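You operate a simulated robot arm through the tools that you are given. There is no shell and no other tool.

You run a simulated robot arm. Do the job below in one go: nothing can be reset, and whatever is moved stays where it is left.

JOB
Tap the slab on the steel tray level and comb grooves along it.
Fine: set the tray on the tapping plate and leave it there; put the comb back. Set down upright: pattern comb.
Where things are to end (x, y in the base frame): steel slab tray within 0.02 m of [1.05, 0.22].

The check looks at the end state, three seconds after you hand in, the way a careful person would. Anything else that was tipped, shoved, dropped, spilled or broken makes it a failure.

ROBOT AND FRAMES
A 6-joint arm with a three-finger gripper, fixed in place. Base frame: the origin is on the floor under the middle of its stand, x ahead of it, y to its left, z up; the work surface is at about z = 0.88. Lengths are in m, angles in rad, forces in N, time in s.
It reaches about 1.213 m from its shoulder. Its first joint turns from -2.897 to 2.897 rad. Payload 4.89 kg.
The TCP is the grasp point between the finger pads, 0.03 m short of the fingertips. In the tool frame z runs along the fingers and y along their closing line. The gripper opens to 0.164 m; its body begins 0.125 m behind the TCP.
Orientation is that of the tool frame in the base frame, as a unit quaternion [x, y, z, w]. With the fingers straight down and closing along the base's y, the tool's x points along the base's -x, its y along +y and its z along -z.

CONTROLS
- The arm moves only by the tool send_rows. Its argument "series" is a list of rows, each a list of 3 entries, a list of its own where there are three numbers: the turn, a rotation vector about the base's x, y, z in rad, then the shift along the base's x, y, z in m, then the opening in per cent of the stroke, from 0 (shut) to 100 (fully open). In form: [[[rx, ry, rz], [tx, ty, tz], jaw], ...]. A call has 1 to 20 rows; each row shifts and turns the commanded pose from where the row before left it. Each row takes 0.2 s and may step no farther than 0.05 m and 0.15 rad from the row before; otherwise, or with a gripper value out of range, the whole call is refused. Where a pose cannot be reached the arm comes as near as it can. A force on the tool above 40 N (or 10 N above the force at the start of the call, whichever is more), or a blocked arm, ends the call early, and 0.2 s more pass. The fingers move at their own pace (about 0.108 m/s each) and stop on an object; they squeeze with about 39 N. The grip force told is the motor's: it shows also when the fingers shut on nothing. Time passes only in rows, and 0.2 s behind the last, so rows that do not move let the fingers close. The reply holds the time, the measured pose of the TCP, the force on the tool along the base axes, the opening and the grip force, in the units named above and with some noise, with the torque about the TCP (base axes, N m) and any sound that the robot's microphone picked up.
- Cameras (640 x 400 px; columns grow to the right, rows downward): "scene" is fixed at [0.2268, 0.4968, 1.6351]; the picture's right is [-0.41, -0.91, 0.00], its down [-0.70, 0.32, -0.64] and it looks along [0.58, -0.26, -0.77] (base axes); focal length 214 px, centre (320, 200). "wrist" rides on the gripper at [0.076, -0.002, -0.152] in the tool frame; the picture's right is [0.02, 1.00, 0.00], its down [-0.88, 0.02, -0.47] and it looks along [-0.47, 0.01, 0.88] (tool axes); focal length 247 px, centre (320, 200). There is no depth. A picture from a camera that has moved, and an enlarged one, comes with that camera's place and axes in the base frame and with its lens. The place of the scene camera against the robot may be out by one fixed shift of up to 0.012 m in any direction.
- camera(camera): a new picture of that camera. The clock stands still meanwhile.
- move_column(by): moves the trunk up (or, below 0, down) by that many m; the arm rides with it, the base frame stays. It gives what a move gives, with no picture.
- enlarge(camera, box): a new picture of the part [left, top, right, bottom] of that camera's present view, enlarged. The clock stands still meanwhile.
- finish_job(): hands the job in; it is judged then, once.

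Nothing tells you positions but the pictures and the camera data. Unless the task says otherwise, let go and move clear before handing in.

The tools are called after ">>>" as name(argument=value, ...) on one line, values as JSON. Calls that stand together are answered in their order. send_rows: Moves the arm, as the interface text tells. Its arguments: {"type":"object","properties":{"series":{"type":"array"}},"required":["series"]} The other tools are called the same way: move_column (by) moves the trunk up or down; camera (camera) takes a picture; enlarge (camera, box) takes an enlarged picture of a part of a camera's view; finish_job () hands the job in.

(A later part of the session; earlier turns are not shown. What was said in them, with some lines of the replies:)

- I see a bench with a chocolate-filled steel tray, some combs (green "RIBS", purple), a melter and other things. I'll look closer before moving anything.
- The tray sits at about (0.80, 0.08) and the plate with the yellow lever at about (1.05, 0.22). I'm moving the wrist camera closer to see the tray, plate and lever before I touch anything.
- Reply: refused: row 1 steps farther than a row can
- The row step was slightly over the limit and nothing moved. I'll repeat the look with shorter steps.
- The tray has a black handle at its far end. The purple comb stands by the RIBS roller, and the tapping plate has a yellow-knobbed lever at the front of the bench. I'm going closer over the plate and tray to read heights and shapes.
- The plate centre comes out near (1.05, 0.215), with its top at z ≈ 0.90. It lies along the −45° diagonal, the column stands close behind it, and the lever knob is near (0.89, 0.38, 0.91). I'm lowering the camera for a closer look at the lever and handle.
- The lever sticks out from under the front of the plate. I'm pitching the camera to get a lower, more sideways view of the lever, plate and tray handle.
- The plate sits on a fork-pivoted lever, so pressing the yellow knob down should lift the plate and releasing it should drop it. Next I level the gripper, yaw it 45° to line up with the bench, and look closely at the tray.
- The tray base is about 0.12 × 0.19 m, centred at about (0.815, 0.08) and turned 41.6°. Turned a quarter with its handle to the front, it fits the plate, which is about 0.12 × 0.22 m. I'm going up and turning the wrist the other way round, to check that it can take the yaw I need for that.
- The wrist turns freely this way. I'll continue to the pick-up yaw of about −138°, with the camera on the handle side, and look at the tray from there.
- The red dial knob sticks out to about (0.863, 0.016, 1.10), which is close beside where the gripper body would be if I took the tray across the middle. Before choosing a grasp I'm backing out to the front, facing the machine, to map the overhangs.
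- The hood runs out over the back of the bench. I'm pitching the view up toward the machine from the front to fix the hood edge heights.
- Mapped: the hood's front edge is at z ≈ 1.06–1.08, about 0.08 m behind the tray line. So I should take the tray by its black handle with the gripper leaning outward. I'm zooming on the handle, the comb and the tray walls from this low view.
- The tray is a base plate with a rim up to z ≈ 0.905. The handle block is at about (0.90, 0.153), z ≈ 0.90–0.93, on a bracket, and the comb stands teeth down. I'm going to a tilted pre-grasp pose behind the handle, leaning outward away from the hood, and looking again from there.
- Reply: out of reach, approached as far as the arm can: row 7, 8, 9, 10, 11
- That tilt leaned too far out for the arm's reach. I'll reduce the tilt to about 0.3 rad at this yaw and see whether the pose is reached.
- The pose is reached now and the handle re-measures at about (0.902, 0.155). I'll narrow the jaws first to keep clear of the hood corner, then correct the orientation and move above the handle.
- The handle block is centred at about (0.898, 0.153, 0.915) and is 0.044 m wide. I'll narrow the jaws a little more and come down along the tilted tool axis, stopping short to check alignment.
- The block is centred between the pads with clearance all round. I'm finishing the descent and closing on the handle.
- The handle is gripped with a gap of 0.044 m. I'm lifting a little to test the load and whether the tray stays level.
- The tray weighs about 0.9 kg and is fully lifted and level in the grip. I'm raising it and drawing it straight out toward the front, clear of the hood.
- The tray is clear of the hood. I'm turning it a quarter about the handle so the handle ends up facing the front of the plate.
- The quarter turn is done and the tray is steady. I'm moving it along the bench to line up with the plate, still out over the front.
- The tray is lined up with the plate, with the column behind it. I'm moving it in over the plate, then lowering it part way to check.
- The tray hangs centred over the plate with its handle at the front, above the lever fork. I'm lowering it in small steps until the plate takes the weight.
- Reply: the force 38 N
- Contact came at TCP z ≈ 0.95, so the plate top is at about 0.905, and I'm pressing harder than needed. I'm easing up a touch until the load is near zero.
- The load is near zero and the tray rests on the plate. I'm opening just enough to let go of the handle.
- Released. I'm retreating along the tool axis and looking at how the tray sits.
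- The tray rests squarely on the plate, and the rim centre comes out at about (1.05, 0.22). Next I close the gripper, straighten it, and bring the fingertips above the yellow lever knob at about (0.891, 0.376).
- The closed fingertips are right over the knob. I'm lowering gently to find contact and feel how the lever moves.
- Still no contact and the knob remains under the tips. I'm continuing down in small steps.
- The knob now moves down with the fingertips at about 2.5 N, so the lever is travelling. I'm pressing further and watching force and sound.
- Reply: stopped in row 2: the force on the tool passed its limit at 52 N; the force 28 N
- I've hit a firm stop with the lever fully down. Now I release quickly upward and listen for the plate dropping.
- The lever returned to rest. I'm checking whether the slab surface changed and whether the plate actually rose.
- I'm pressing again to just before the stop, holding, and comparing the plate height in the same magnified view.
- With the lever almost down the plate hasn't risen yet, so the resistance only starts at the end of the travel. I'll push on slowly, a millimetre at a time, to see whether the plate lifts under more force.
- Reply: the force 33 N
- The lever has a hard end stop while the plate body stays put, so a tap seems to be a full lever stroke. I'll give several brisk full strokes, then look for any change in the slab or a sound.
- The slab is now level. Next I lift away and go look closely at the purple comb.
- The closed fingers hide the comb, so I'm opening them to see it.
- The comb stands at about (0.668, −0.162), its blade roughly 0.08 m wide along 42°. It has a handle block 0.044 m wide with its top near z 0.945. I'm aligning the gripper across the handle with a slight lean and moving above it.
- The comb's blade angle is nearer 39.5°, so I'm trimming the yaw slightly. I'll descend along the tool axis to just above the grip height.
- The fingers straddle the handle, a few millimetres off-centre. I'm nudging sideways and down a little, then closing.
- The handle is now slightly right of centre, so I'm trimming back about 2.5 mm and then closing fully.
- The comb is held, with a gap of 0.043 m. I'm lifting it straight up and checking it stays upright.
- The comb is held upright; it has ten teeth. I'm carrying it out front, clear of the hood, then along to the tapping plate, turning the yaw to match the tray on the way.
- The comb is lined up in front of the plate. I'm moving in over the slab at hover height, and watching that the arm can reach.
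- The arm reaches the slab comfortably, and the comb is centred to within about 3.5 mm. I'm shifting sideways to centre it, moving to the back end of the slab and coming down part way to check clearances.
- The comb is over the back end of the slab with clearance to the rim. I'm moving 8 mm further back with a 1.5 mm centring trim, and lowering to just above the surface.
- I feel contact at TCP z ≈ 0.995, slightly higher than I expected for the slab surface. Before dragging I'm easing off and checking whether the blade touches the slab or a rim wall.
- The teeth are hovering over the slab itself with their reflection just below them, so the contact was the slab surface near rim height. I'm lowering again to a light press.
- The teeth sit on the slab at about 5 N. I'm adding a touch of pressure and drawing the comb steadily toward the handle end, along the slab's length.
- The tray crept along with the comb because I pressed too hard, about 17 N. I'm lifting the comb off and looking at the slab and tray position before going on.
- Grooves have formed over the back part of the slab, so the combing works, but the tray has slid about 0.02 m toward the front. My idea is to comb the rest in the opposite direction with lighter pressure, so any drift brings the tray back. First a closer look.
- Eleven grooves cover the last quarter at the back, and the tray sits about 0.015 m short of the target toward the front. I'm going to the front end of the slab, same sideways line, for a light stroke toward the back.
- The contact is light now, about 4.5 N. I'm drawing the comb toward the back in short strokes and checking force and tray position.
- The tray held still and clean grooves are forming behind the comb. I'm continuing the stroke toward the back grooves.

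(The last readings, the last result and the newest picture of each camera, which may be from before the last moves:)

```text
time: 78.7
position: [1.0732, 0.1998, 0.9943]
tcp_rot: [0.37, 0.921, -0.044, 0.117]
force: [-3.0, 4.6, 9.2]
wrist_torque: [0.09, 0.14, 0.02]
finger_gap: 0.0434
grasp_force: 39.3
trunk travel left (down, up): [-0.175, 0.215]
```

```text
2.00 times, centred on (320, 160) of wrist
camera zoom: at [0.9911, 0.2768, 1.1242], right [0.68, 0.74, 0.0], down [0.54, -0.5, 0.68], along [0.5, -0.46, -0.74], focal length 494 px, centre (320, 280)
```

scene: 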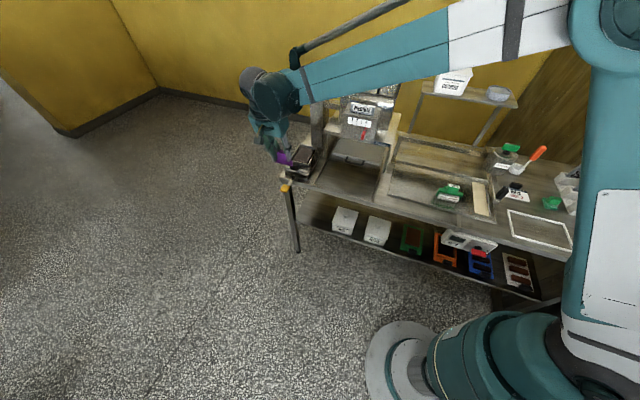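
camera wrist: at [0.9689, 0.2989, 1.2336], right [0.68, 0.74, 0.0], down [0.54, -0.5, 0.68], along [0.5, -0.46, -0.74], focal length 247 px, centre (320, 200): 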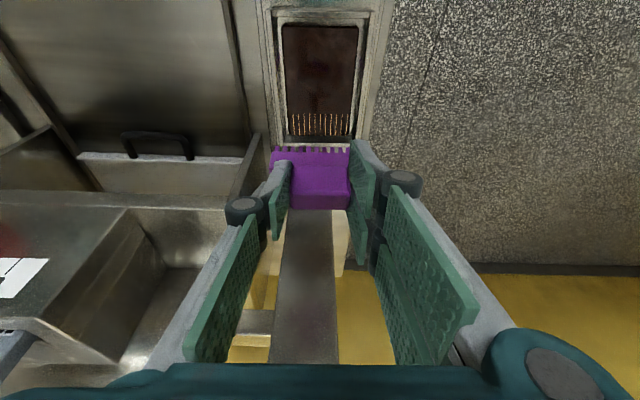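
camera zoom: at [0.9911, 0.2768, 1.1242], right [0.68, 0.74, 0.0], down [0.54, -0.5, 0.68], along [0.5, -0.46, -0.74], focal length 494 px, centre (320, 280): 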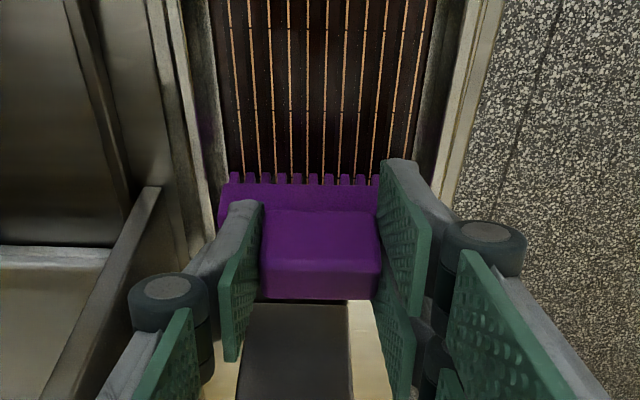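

The light stroke carried the tray back by about 0.015 m, close to where I first set it, and the grooves run along the slab. I'm lifting the comb off and inspecting.

>>> send_rows(series=[[[0, 0, 0], [0, 0, 0.01], 0], [[0, 0, 0], [0, 0, 0.035], 0], [[0, 0, 0], [0, 0, 0.045], 0], [[0, 0, 0], [-0.015, 0.0144, 0.02], 0], [[0, 0, 0], [0, 0, 0], 0]])

>>> camera(camera="wrist")

>>> enlarge(camera="wrist", box=[250, 0, 390, 150])

>>> enlarge(camera="scene", box=[290, 130, 340, 180])

```text
time: 79.9
position: [1.0584, 0.2141, 1.1032]
tcp_rot: [0.371, 0.92, -0.044, 0.117]
force: [0.2, -0.5, 0.0]
wrist_torque: [0.03, -0.08, 0.02]
finger_gap: 0.0433
grasp_force: 38.6
trunk travel left (down, up): [-0.175, 0.215]
```

```text
taken
camera wrist: at [0.977, 0.2917, 1.2334], right [0.68, 0.74, 0.0], down [0.54, -0.5, 0.68], along [0.5, -0.46, -0.74], focal length 247 px, centre (320, 200)
```

wrist: 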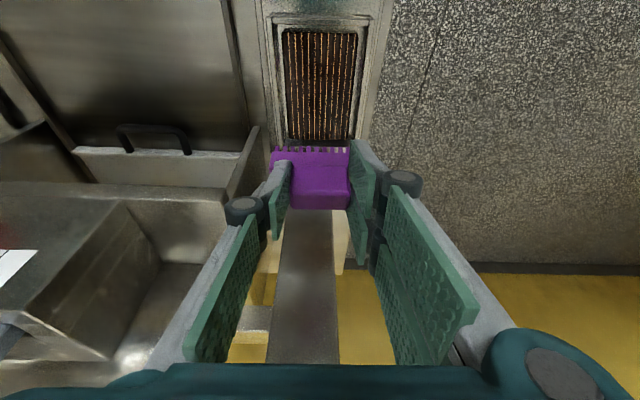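

```text
2.67 times, centred on (320, 75) of wrist
camera zoom: at [0.977, 0.2917, 1.2334], right [0.68, 0.74, 0.0], down [0.54, -0.5, 0.68], along [0.5, -0.46, -0.74], focal length 659 px, centre (320, 533)
```

zoom: 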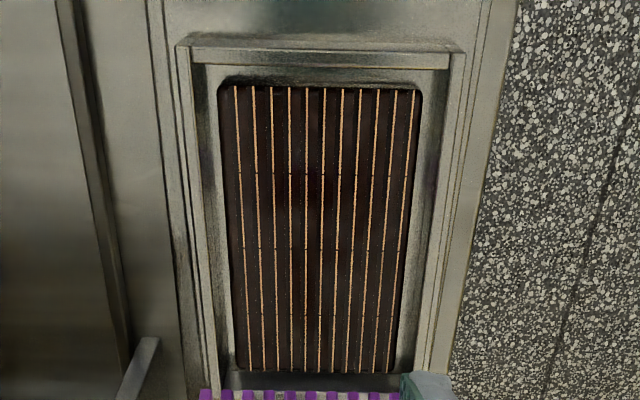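

```text
8.00 times, centred on (315, 155) of scene
camera zoom: at [0.2268, 0.4968, 1.6351], right [-0.41, -0.91, 0.0], down [-0.7, 0.32, -0.64], along [0.58, -0.26, -0.77], focal length 1716 px, centre (360, 560)
```

zoom: 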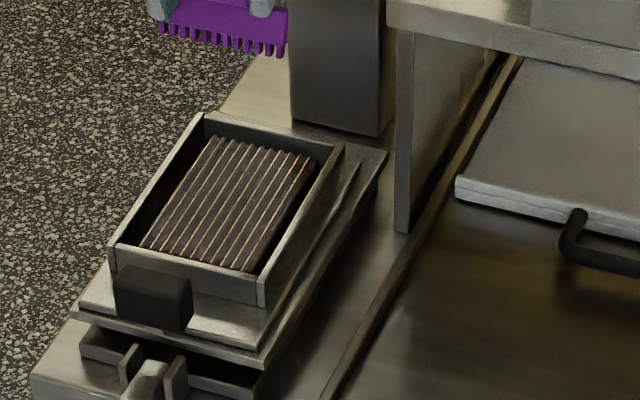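

Eleven straight grooves now run the full length of the slab. The tray's slab centre measures about (1.053, 0.222), within tolerance. Next the comb goes back the way it came: out to the front, then along the bench.

>>> send_rows(series=[[[0, 0, 0], [-0.0252, 0.0242, 0], 0], [[0, 0, 0], [-0.0252, 0.0242, 0], 0], [[0, 0, 0], [-0.0252, 0.0242, 0], 0], [[0, 0, 0], [-0.0252, 0.0242, 0], 0], [[0, 0, 0], [-0.0252, 0.0242, 0], 0], [[0, 0, 0], [-0.0252, 0.0242, 0], 0], [[0, 0, 0], [-0.0309, -0.0327, 0], 0], [[0, 0, 0], [-0.0309, -0.0327, 0], 0], [[0, 0, 0], [-0.0309, -0.0327, 0], 0], [[0, 0, 0], [-0.0309, -0.0327, 0], 0], [[0, 0, 0], [-0.0309, -0.0327, 0], 0], [[0, 0, 0], [-0.0309, -0.0327, 0], 0], [[0, 0, 0], [-0.0309, -0.0327, 0], 0], [[0, 0, 0], [-0.0309, -0.0327, 0], 0], [[0, 0, 0], [-0.0309, -0.0327, 0], 0], [[0, 0, 0], [-0.0309, -0.0327, 0], 0], [[0, 0, 0], [-0.0309, -0.0327, 0], 0], [[0, 0, 0], [-0.0309, -0.0327, 0], 0], [[0, 0, 0], [0, 0, 0], 0]])

```text
time: 83.9
position: [0.5368, -0.0334, 1.1032]
tcp_rot: [0.37, 0.921, -0.044, 0.116]
force: [0.3, -0.1, 0.3]
wrist_torque: [0.0, -0.05, 0.02]
finger_gap: 0.0432
grasp_force: 39.0
trunk travel left (down, up): [-0.175, 0.215]
```

>>> send_rows(series=[[[0, 0, -0.029], [0.0327, -0.0317, -0.007], 0], [[0, 0, -0.029], [0.0327, -0.0317, -0.007], 0], [[0, 0, -0.029], [0.0327, -0.0317, -0.007], 0], [[0, 0, -0.028], [0.0327, -0.0317, -0.007], 0], [[0, 0, 0], [0, 0, 0], 0]])

>>> camera(camera="wrist")

>>> camera(camera="scene")

```text
time: 85.1
position: [0.667, -0.1613, 1.075]
tcp_rot: [0.423, 0.898, -0.052, 0.113]
force: [0.7, -0.4, -0.7]
wrist_torque: [0.01, 0.05, 0.0]
finger_gap: 0.0432
grasp_force: 38.4
trunk travel left (down, up): [-0.175, 0.215]
```

```text
taken
camera wrist: at [0.5948, -0.0755, 1.2058], right [0.76, 0.65, 0.0], down [0.48, -0.56, 0.68], along [0.44, -0.51, -0.74], focal length 247 px, centre (320, 200)
```

wrist: 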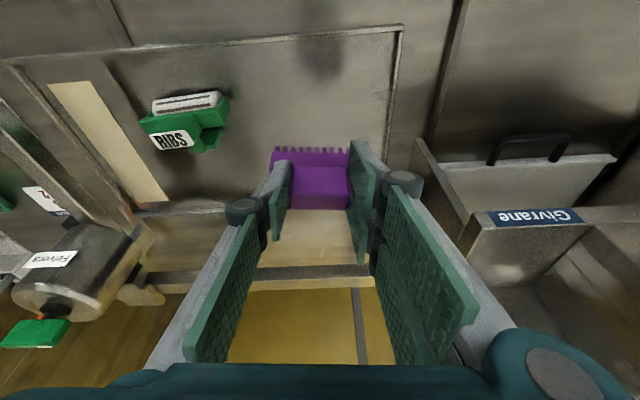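

```text
taken
```

scene: 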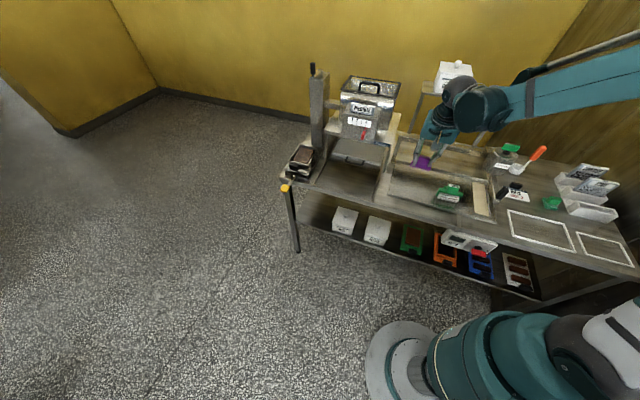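

The comb is back over its original spot. I'm lowering it in stages until the teeth touch the surface.

>>> send_rows(series=[[[0, 0, 0], [0.0005, 0.0005, -0.04], 0], [[0, 0, 0], [0.0005, 0, -0.04], 0], [[0, 0, 0], [0.0004, 0, -0.035], 0], [[0, 0, 0], [0, 0, -0.008], 0], [[0, 0, 0], [0, 0, 0], 0]])

>>> enlarge(camera="scene", box=[380, 140, 460, 210])

```text
time: 86.3
position: [0.6691, -0.162, 0.9534]
tcp_rot: [0.422, 0.898, -0.051, 0.114]
force: [0.5, 0.3, -1.6]
wrist_torque: [-0.01, 0.07, -0.06]
finger_gap: 0.0434
grasp_force: 39.1
trunk travel left (down, up): [-0.175, 0.215]
```

```text
5.71 times, centred on (420, 175) of scene
camera zoom: at [0.2268, 0.4968, 1.6351], right [-0.41, -0.91, 0.0], down [-0.7, 0.32, -0.64], along [0.58, -0.26, -0.77], focal length 1226 px, centre (-251, 343)
```

zoom: 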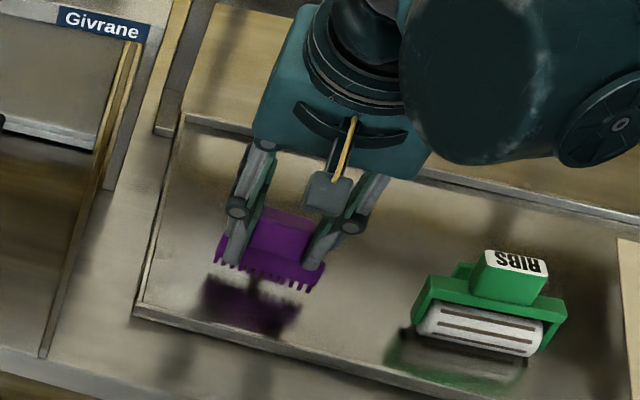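

>>> send_rows(series=[[[0, 0, 0], [0, 0, -0.004], 0], [[0, 0, 0], [0, 0, -0.002], 0], [[0, 0, 0], [0, 0, 0], 0]])

```text
time: 87.1
position: [0.6682, -0.162, 0.9471]
tcp_rot: [0.422, 0.898, -0.052, 0.113]
force: [0.1, -0.7, -0.4]
wrist_torque: [0.0, 0.0, 0.01]
finger_gap: 0.0432
grasp_force: 39.1
trunk travel left (down, up): [-0.175, 0.215]
```

>>> send_rows(series=[[[0, 0, 0], [0, 0, -0.0015], 0], [[0, 0, 0], [0, 0, 0], 0]])

```text
time: 87.7
position: [0.6687, -0.1612, 0.9465]
tcp_rot: [0.422, 0.898, -0.051, 0.113]
force: [-1.4, 0.3, -1.0]
wrist_torque: [-0.02, -0.03, -0.02]
finger_gap: 0.0432
grasp_force: 38.9
trunk travel left (down, up): [-0.175, 0.215]
```

>>> send_rows(series=[[[0, 0, 0], [0, 0, -0.001], 0], [[0, 0, 0], [0, 0, -0.0007], 0], [[0, 0, 0], [0, 0, 0], 0]])

>>> enlarge(camera="scene", box=[390, 160, 440, 200])

```text
time: 88.5
position: [0.6676, -0.16, 0.9454]
tcp_rot: [0.422, 0.898, -0.051, 0.114]
force: [3.5, -2.4, 16.4]
wrist_torque: [-0.56, -0.16, 0.05]
finger_gap: 0.0432
grasp_force: 38.8
trunk travel left (down, up): [-0.175, 0.215]
```

```text
10.00 times, centred on (415, 180) of scene
camera zoom: at [0.2268, 0.4968, 1.6351], right [-0.41, -0.91, 0.0], down [-0.7, 0.32, -0.64], along [0.58, -0.26, -0.77], focal length 2145 px, centre (-630, 400)
```

zoom: 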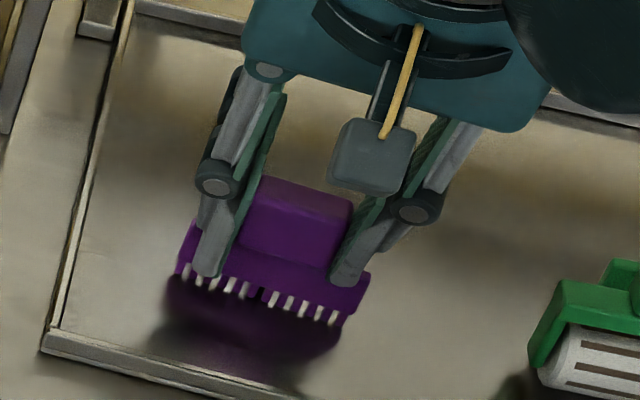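

The teeth are on the surface. I'm easing the pressure off, then opening the fingers gently.

>>> send_rows(series=[[[0, 0, 0], [0, 0, 0.001], 0], [[0, 0, 0], [0, 0, 0], 0]])

```text
time: 89.1
position: [0.6682, -0.16, 0.9448]
tcp_rot: [0.423, 0.898, -0.051, 0.112]
force: [-0.9, 0.0, 1.4]
wrist_torque: [-0.02, 0.1, 0.01]
finger_gap: 0.0433
grasp_force: 39.1
trunk travel left (down, up): [-0.175, 0.215]
```

>>> send_rows(series=[[[0, 0, 0], [0, 0, 0], 30], [[0, 0, 0], [0, 0, 0], 36], [[0, 0, 0], [0, 0, 0], 42], [[0, 0, 0], [0, 0, 0], 44], [[0, 0, 0], [0, 0, 0], 44]])

>>> enlarge(camera="wrist", box=[240, 100, 400, 250])

>>> enlarge(camera="scene", box=[390, 160, 440, 200])

```text
time: 90.3
position: [0.6678, -0.1608, 0.9455]
tcp_rot: [0.422, 0.898, -0.051, 0.113]
force: [-0.4, 0.4, -0.4]
wrist_torque: [-0.01, -0.01, 0.0]
finger_gap: 0.072
grasp_force: 0.1
trunk travel left (down, up): [-0.175, 0.215]
```

```text
2.67 times, centred on (320, 175) of wrist
camera zoom: at [0.5959, -0.0739, 1.0745], right [0.76, 0.65, 0.0], down [0.48, -0.56, 0.68], along [0.44, -0.51, -0.74], focal length 659 px, centre (320, 267)
```

zoom: 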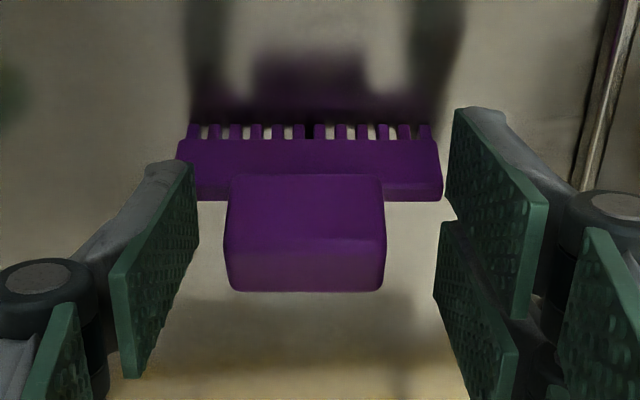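

```text
10.00 times, centred on (415, 180) of scene
camera zoom: at [0.2268, 0.4968, 1.6351], right [-0.41, -0.91, 0.0], down [-0.7, 0.32, -0.64], along [0.58, -0.26, -0.77], focal length 2145 px, centre (-630, 400)
```

zoom: 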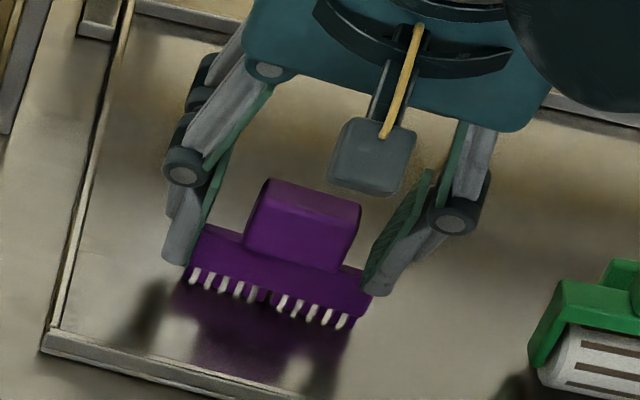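

The comb stands upright on its teeth where it was, and the fingers are clear on both sides. I'm retreating along the tool axis.

>>> send_rows(series=[[[0, 0, 0], [-0.0032, 0.0038, 0.0194], 44], [[0, 0, 0], [-0.0063, 0.0076, 0.0388], 44], [[0, 0, 0], [-0.0063, 0.0076, 0.0388], 44], [[0, 0, 0], [-0.0063, 0.0076, 0.0388], 44], [[0, 0, 0], [-0.02, 0.02, 0.03], 44], [[0, 0, 0], [-0.03, 0.03, 0.02], 44], [[0, 0, 0], [-0.03, 0.03, 0.0], 44], [[0, 0, 0], [0, 0, 0], 44]])

>>> camera(camera="wrist")

>>> camera(camera="scene")

>>> enlarge(camera="scene", box=[390, 160, 470, 210])

>>> enlarge(camera="scene", box=[270, 130, 350, 200])

```text
time: 92.1
position: [0.5636, -0.054, 1.1323]
tcp_rot: [0.422, 0.898, -0.051, 0.114]
force: [-0.5, -0.9, -0.2]
wrist_torque: [0.02, -0.06, 0.03]
finger_gap: 0.0723
grasp_force: 0.2
trunk travel left (down, up): [-0.175, 0.215]
```

```text
taken
camera wrist: at [0.4922, 0.0332, 1.2616], right [0.76, 0.65, 0.0], down [0.48, -0.56, 0.68], along [0.44, -0.51, -0.74], focal length 247 px, centre (320, 200)
```

wrist: 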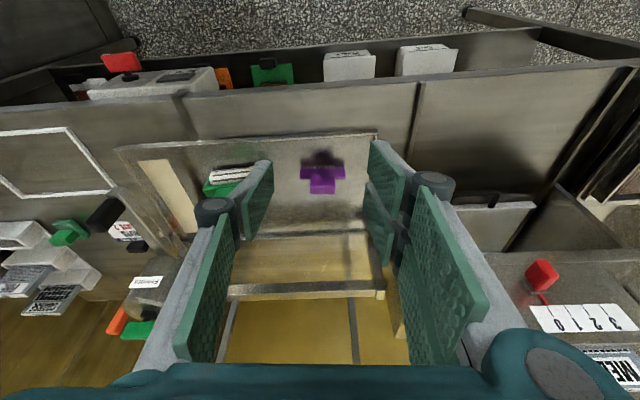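

```text
taken
```

scene: 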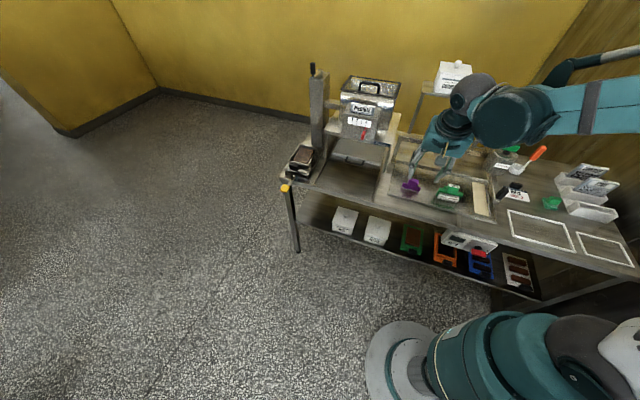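

```text
8.00 times, centred on (430, 185) of scene
camera zoom: at [0.2268, 0.4968, 1.6351], right [-0.41, -0.91, 0.0], down [-0.7, 0.32, -0.64], along [0.58, -0.26, -0.77], focal length 1716 px, centre (-560, 320)
```

zoom: 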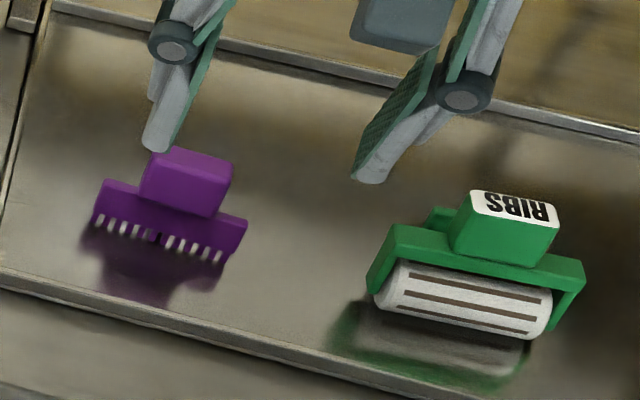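

```text
5.71 times, centred on (310, 165) of scene
camera zoom: at [0.2268, 0.4968, 1.6351], right [-0.41, -0.91, 0.0], down [-0.7, 0.32, -0.64], along [0.58, -0.26, -0.77], focal length 1226 px, centre (377, 400)
```

zoom: 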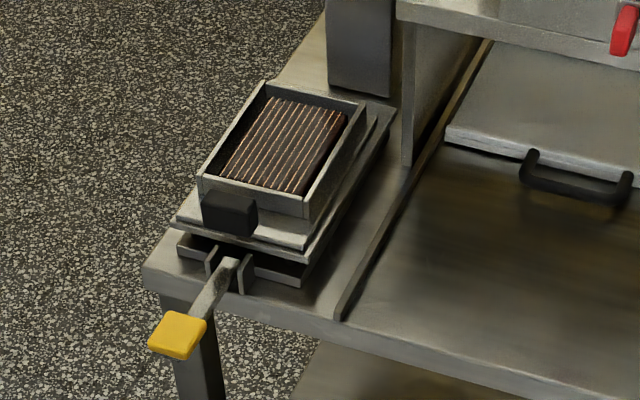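

The comb is upright at its old place and the RIBS roller is untouched. The grooved slab sits on the plate within tolerance and the lever is at rest. I'm moving the arm further clear before handing in.

>>> send_rows(series=[[[0, 0, 0], [-0.01, 0.01, 0.04], 44], [[0, 0, 0], [-0.01, 0.01, 0.04], 44], [[0, 0, 0], [0, 0, 0.03], 44], [[0, 0, 0], [0, 0, 0], 44], [[0, 0, 0], [0, 0, 0], 44]])

>>> camera(camera="scene")

```text
time: 93.3
position: [0.5468, -0.0314, 1.2405]
tcp_rot: [0.422, 0.898, -0.051, 0.113]
force: [-0.6, -0.3, -0.4]
wrist_torque: [0.01, -0.07, 0.01]
finger_gap: 0.0724
grasp_force: 0.0
trunk travel left (down, up): [-0.175, 0.215]
```

```text
taken
```

scene: 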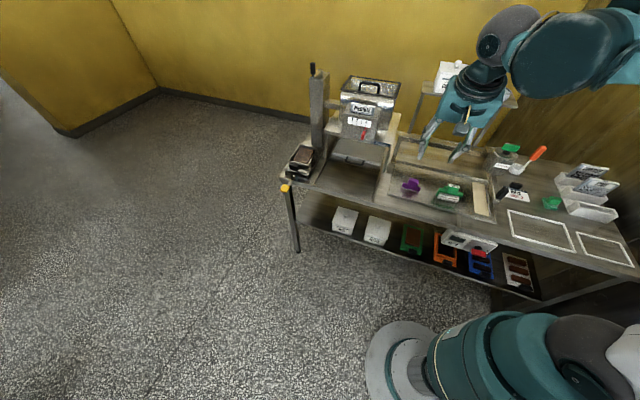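

The slab is level and grooved along its length. The tray is on the tapping plate at about (1.05, 0.22), the comb stands upright back in its place, and the arm is clear. I'm handing in.

>>> finish_job()

```text
The job is handed in.
```

I tapped the slab level and combed eleven straight grooves along its full length. I've handed the job in, but haven't seen the result of the check.

- **Tray:** It is on the tapping plate with its handle to the front. I measured the slab's centre at about (1.053, 0.222), roughly 4 mm from the target. On the first comb stroke I pressed too hard, and the tray slid about 2 cm toward the front. The lighter second stroke carried it back about 1.5 cm, and I took that measurement afterwards.
- **Tapping:** It took three full strokes of the yellow lever. The lever is back at rest.
- **Comb:** It is standing upright on its teeth, within a few millimetres of where I found it.
- **Everything else:** I saw nothing else moved or touched. The arm is clear of the bench.
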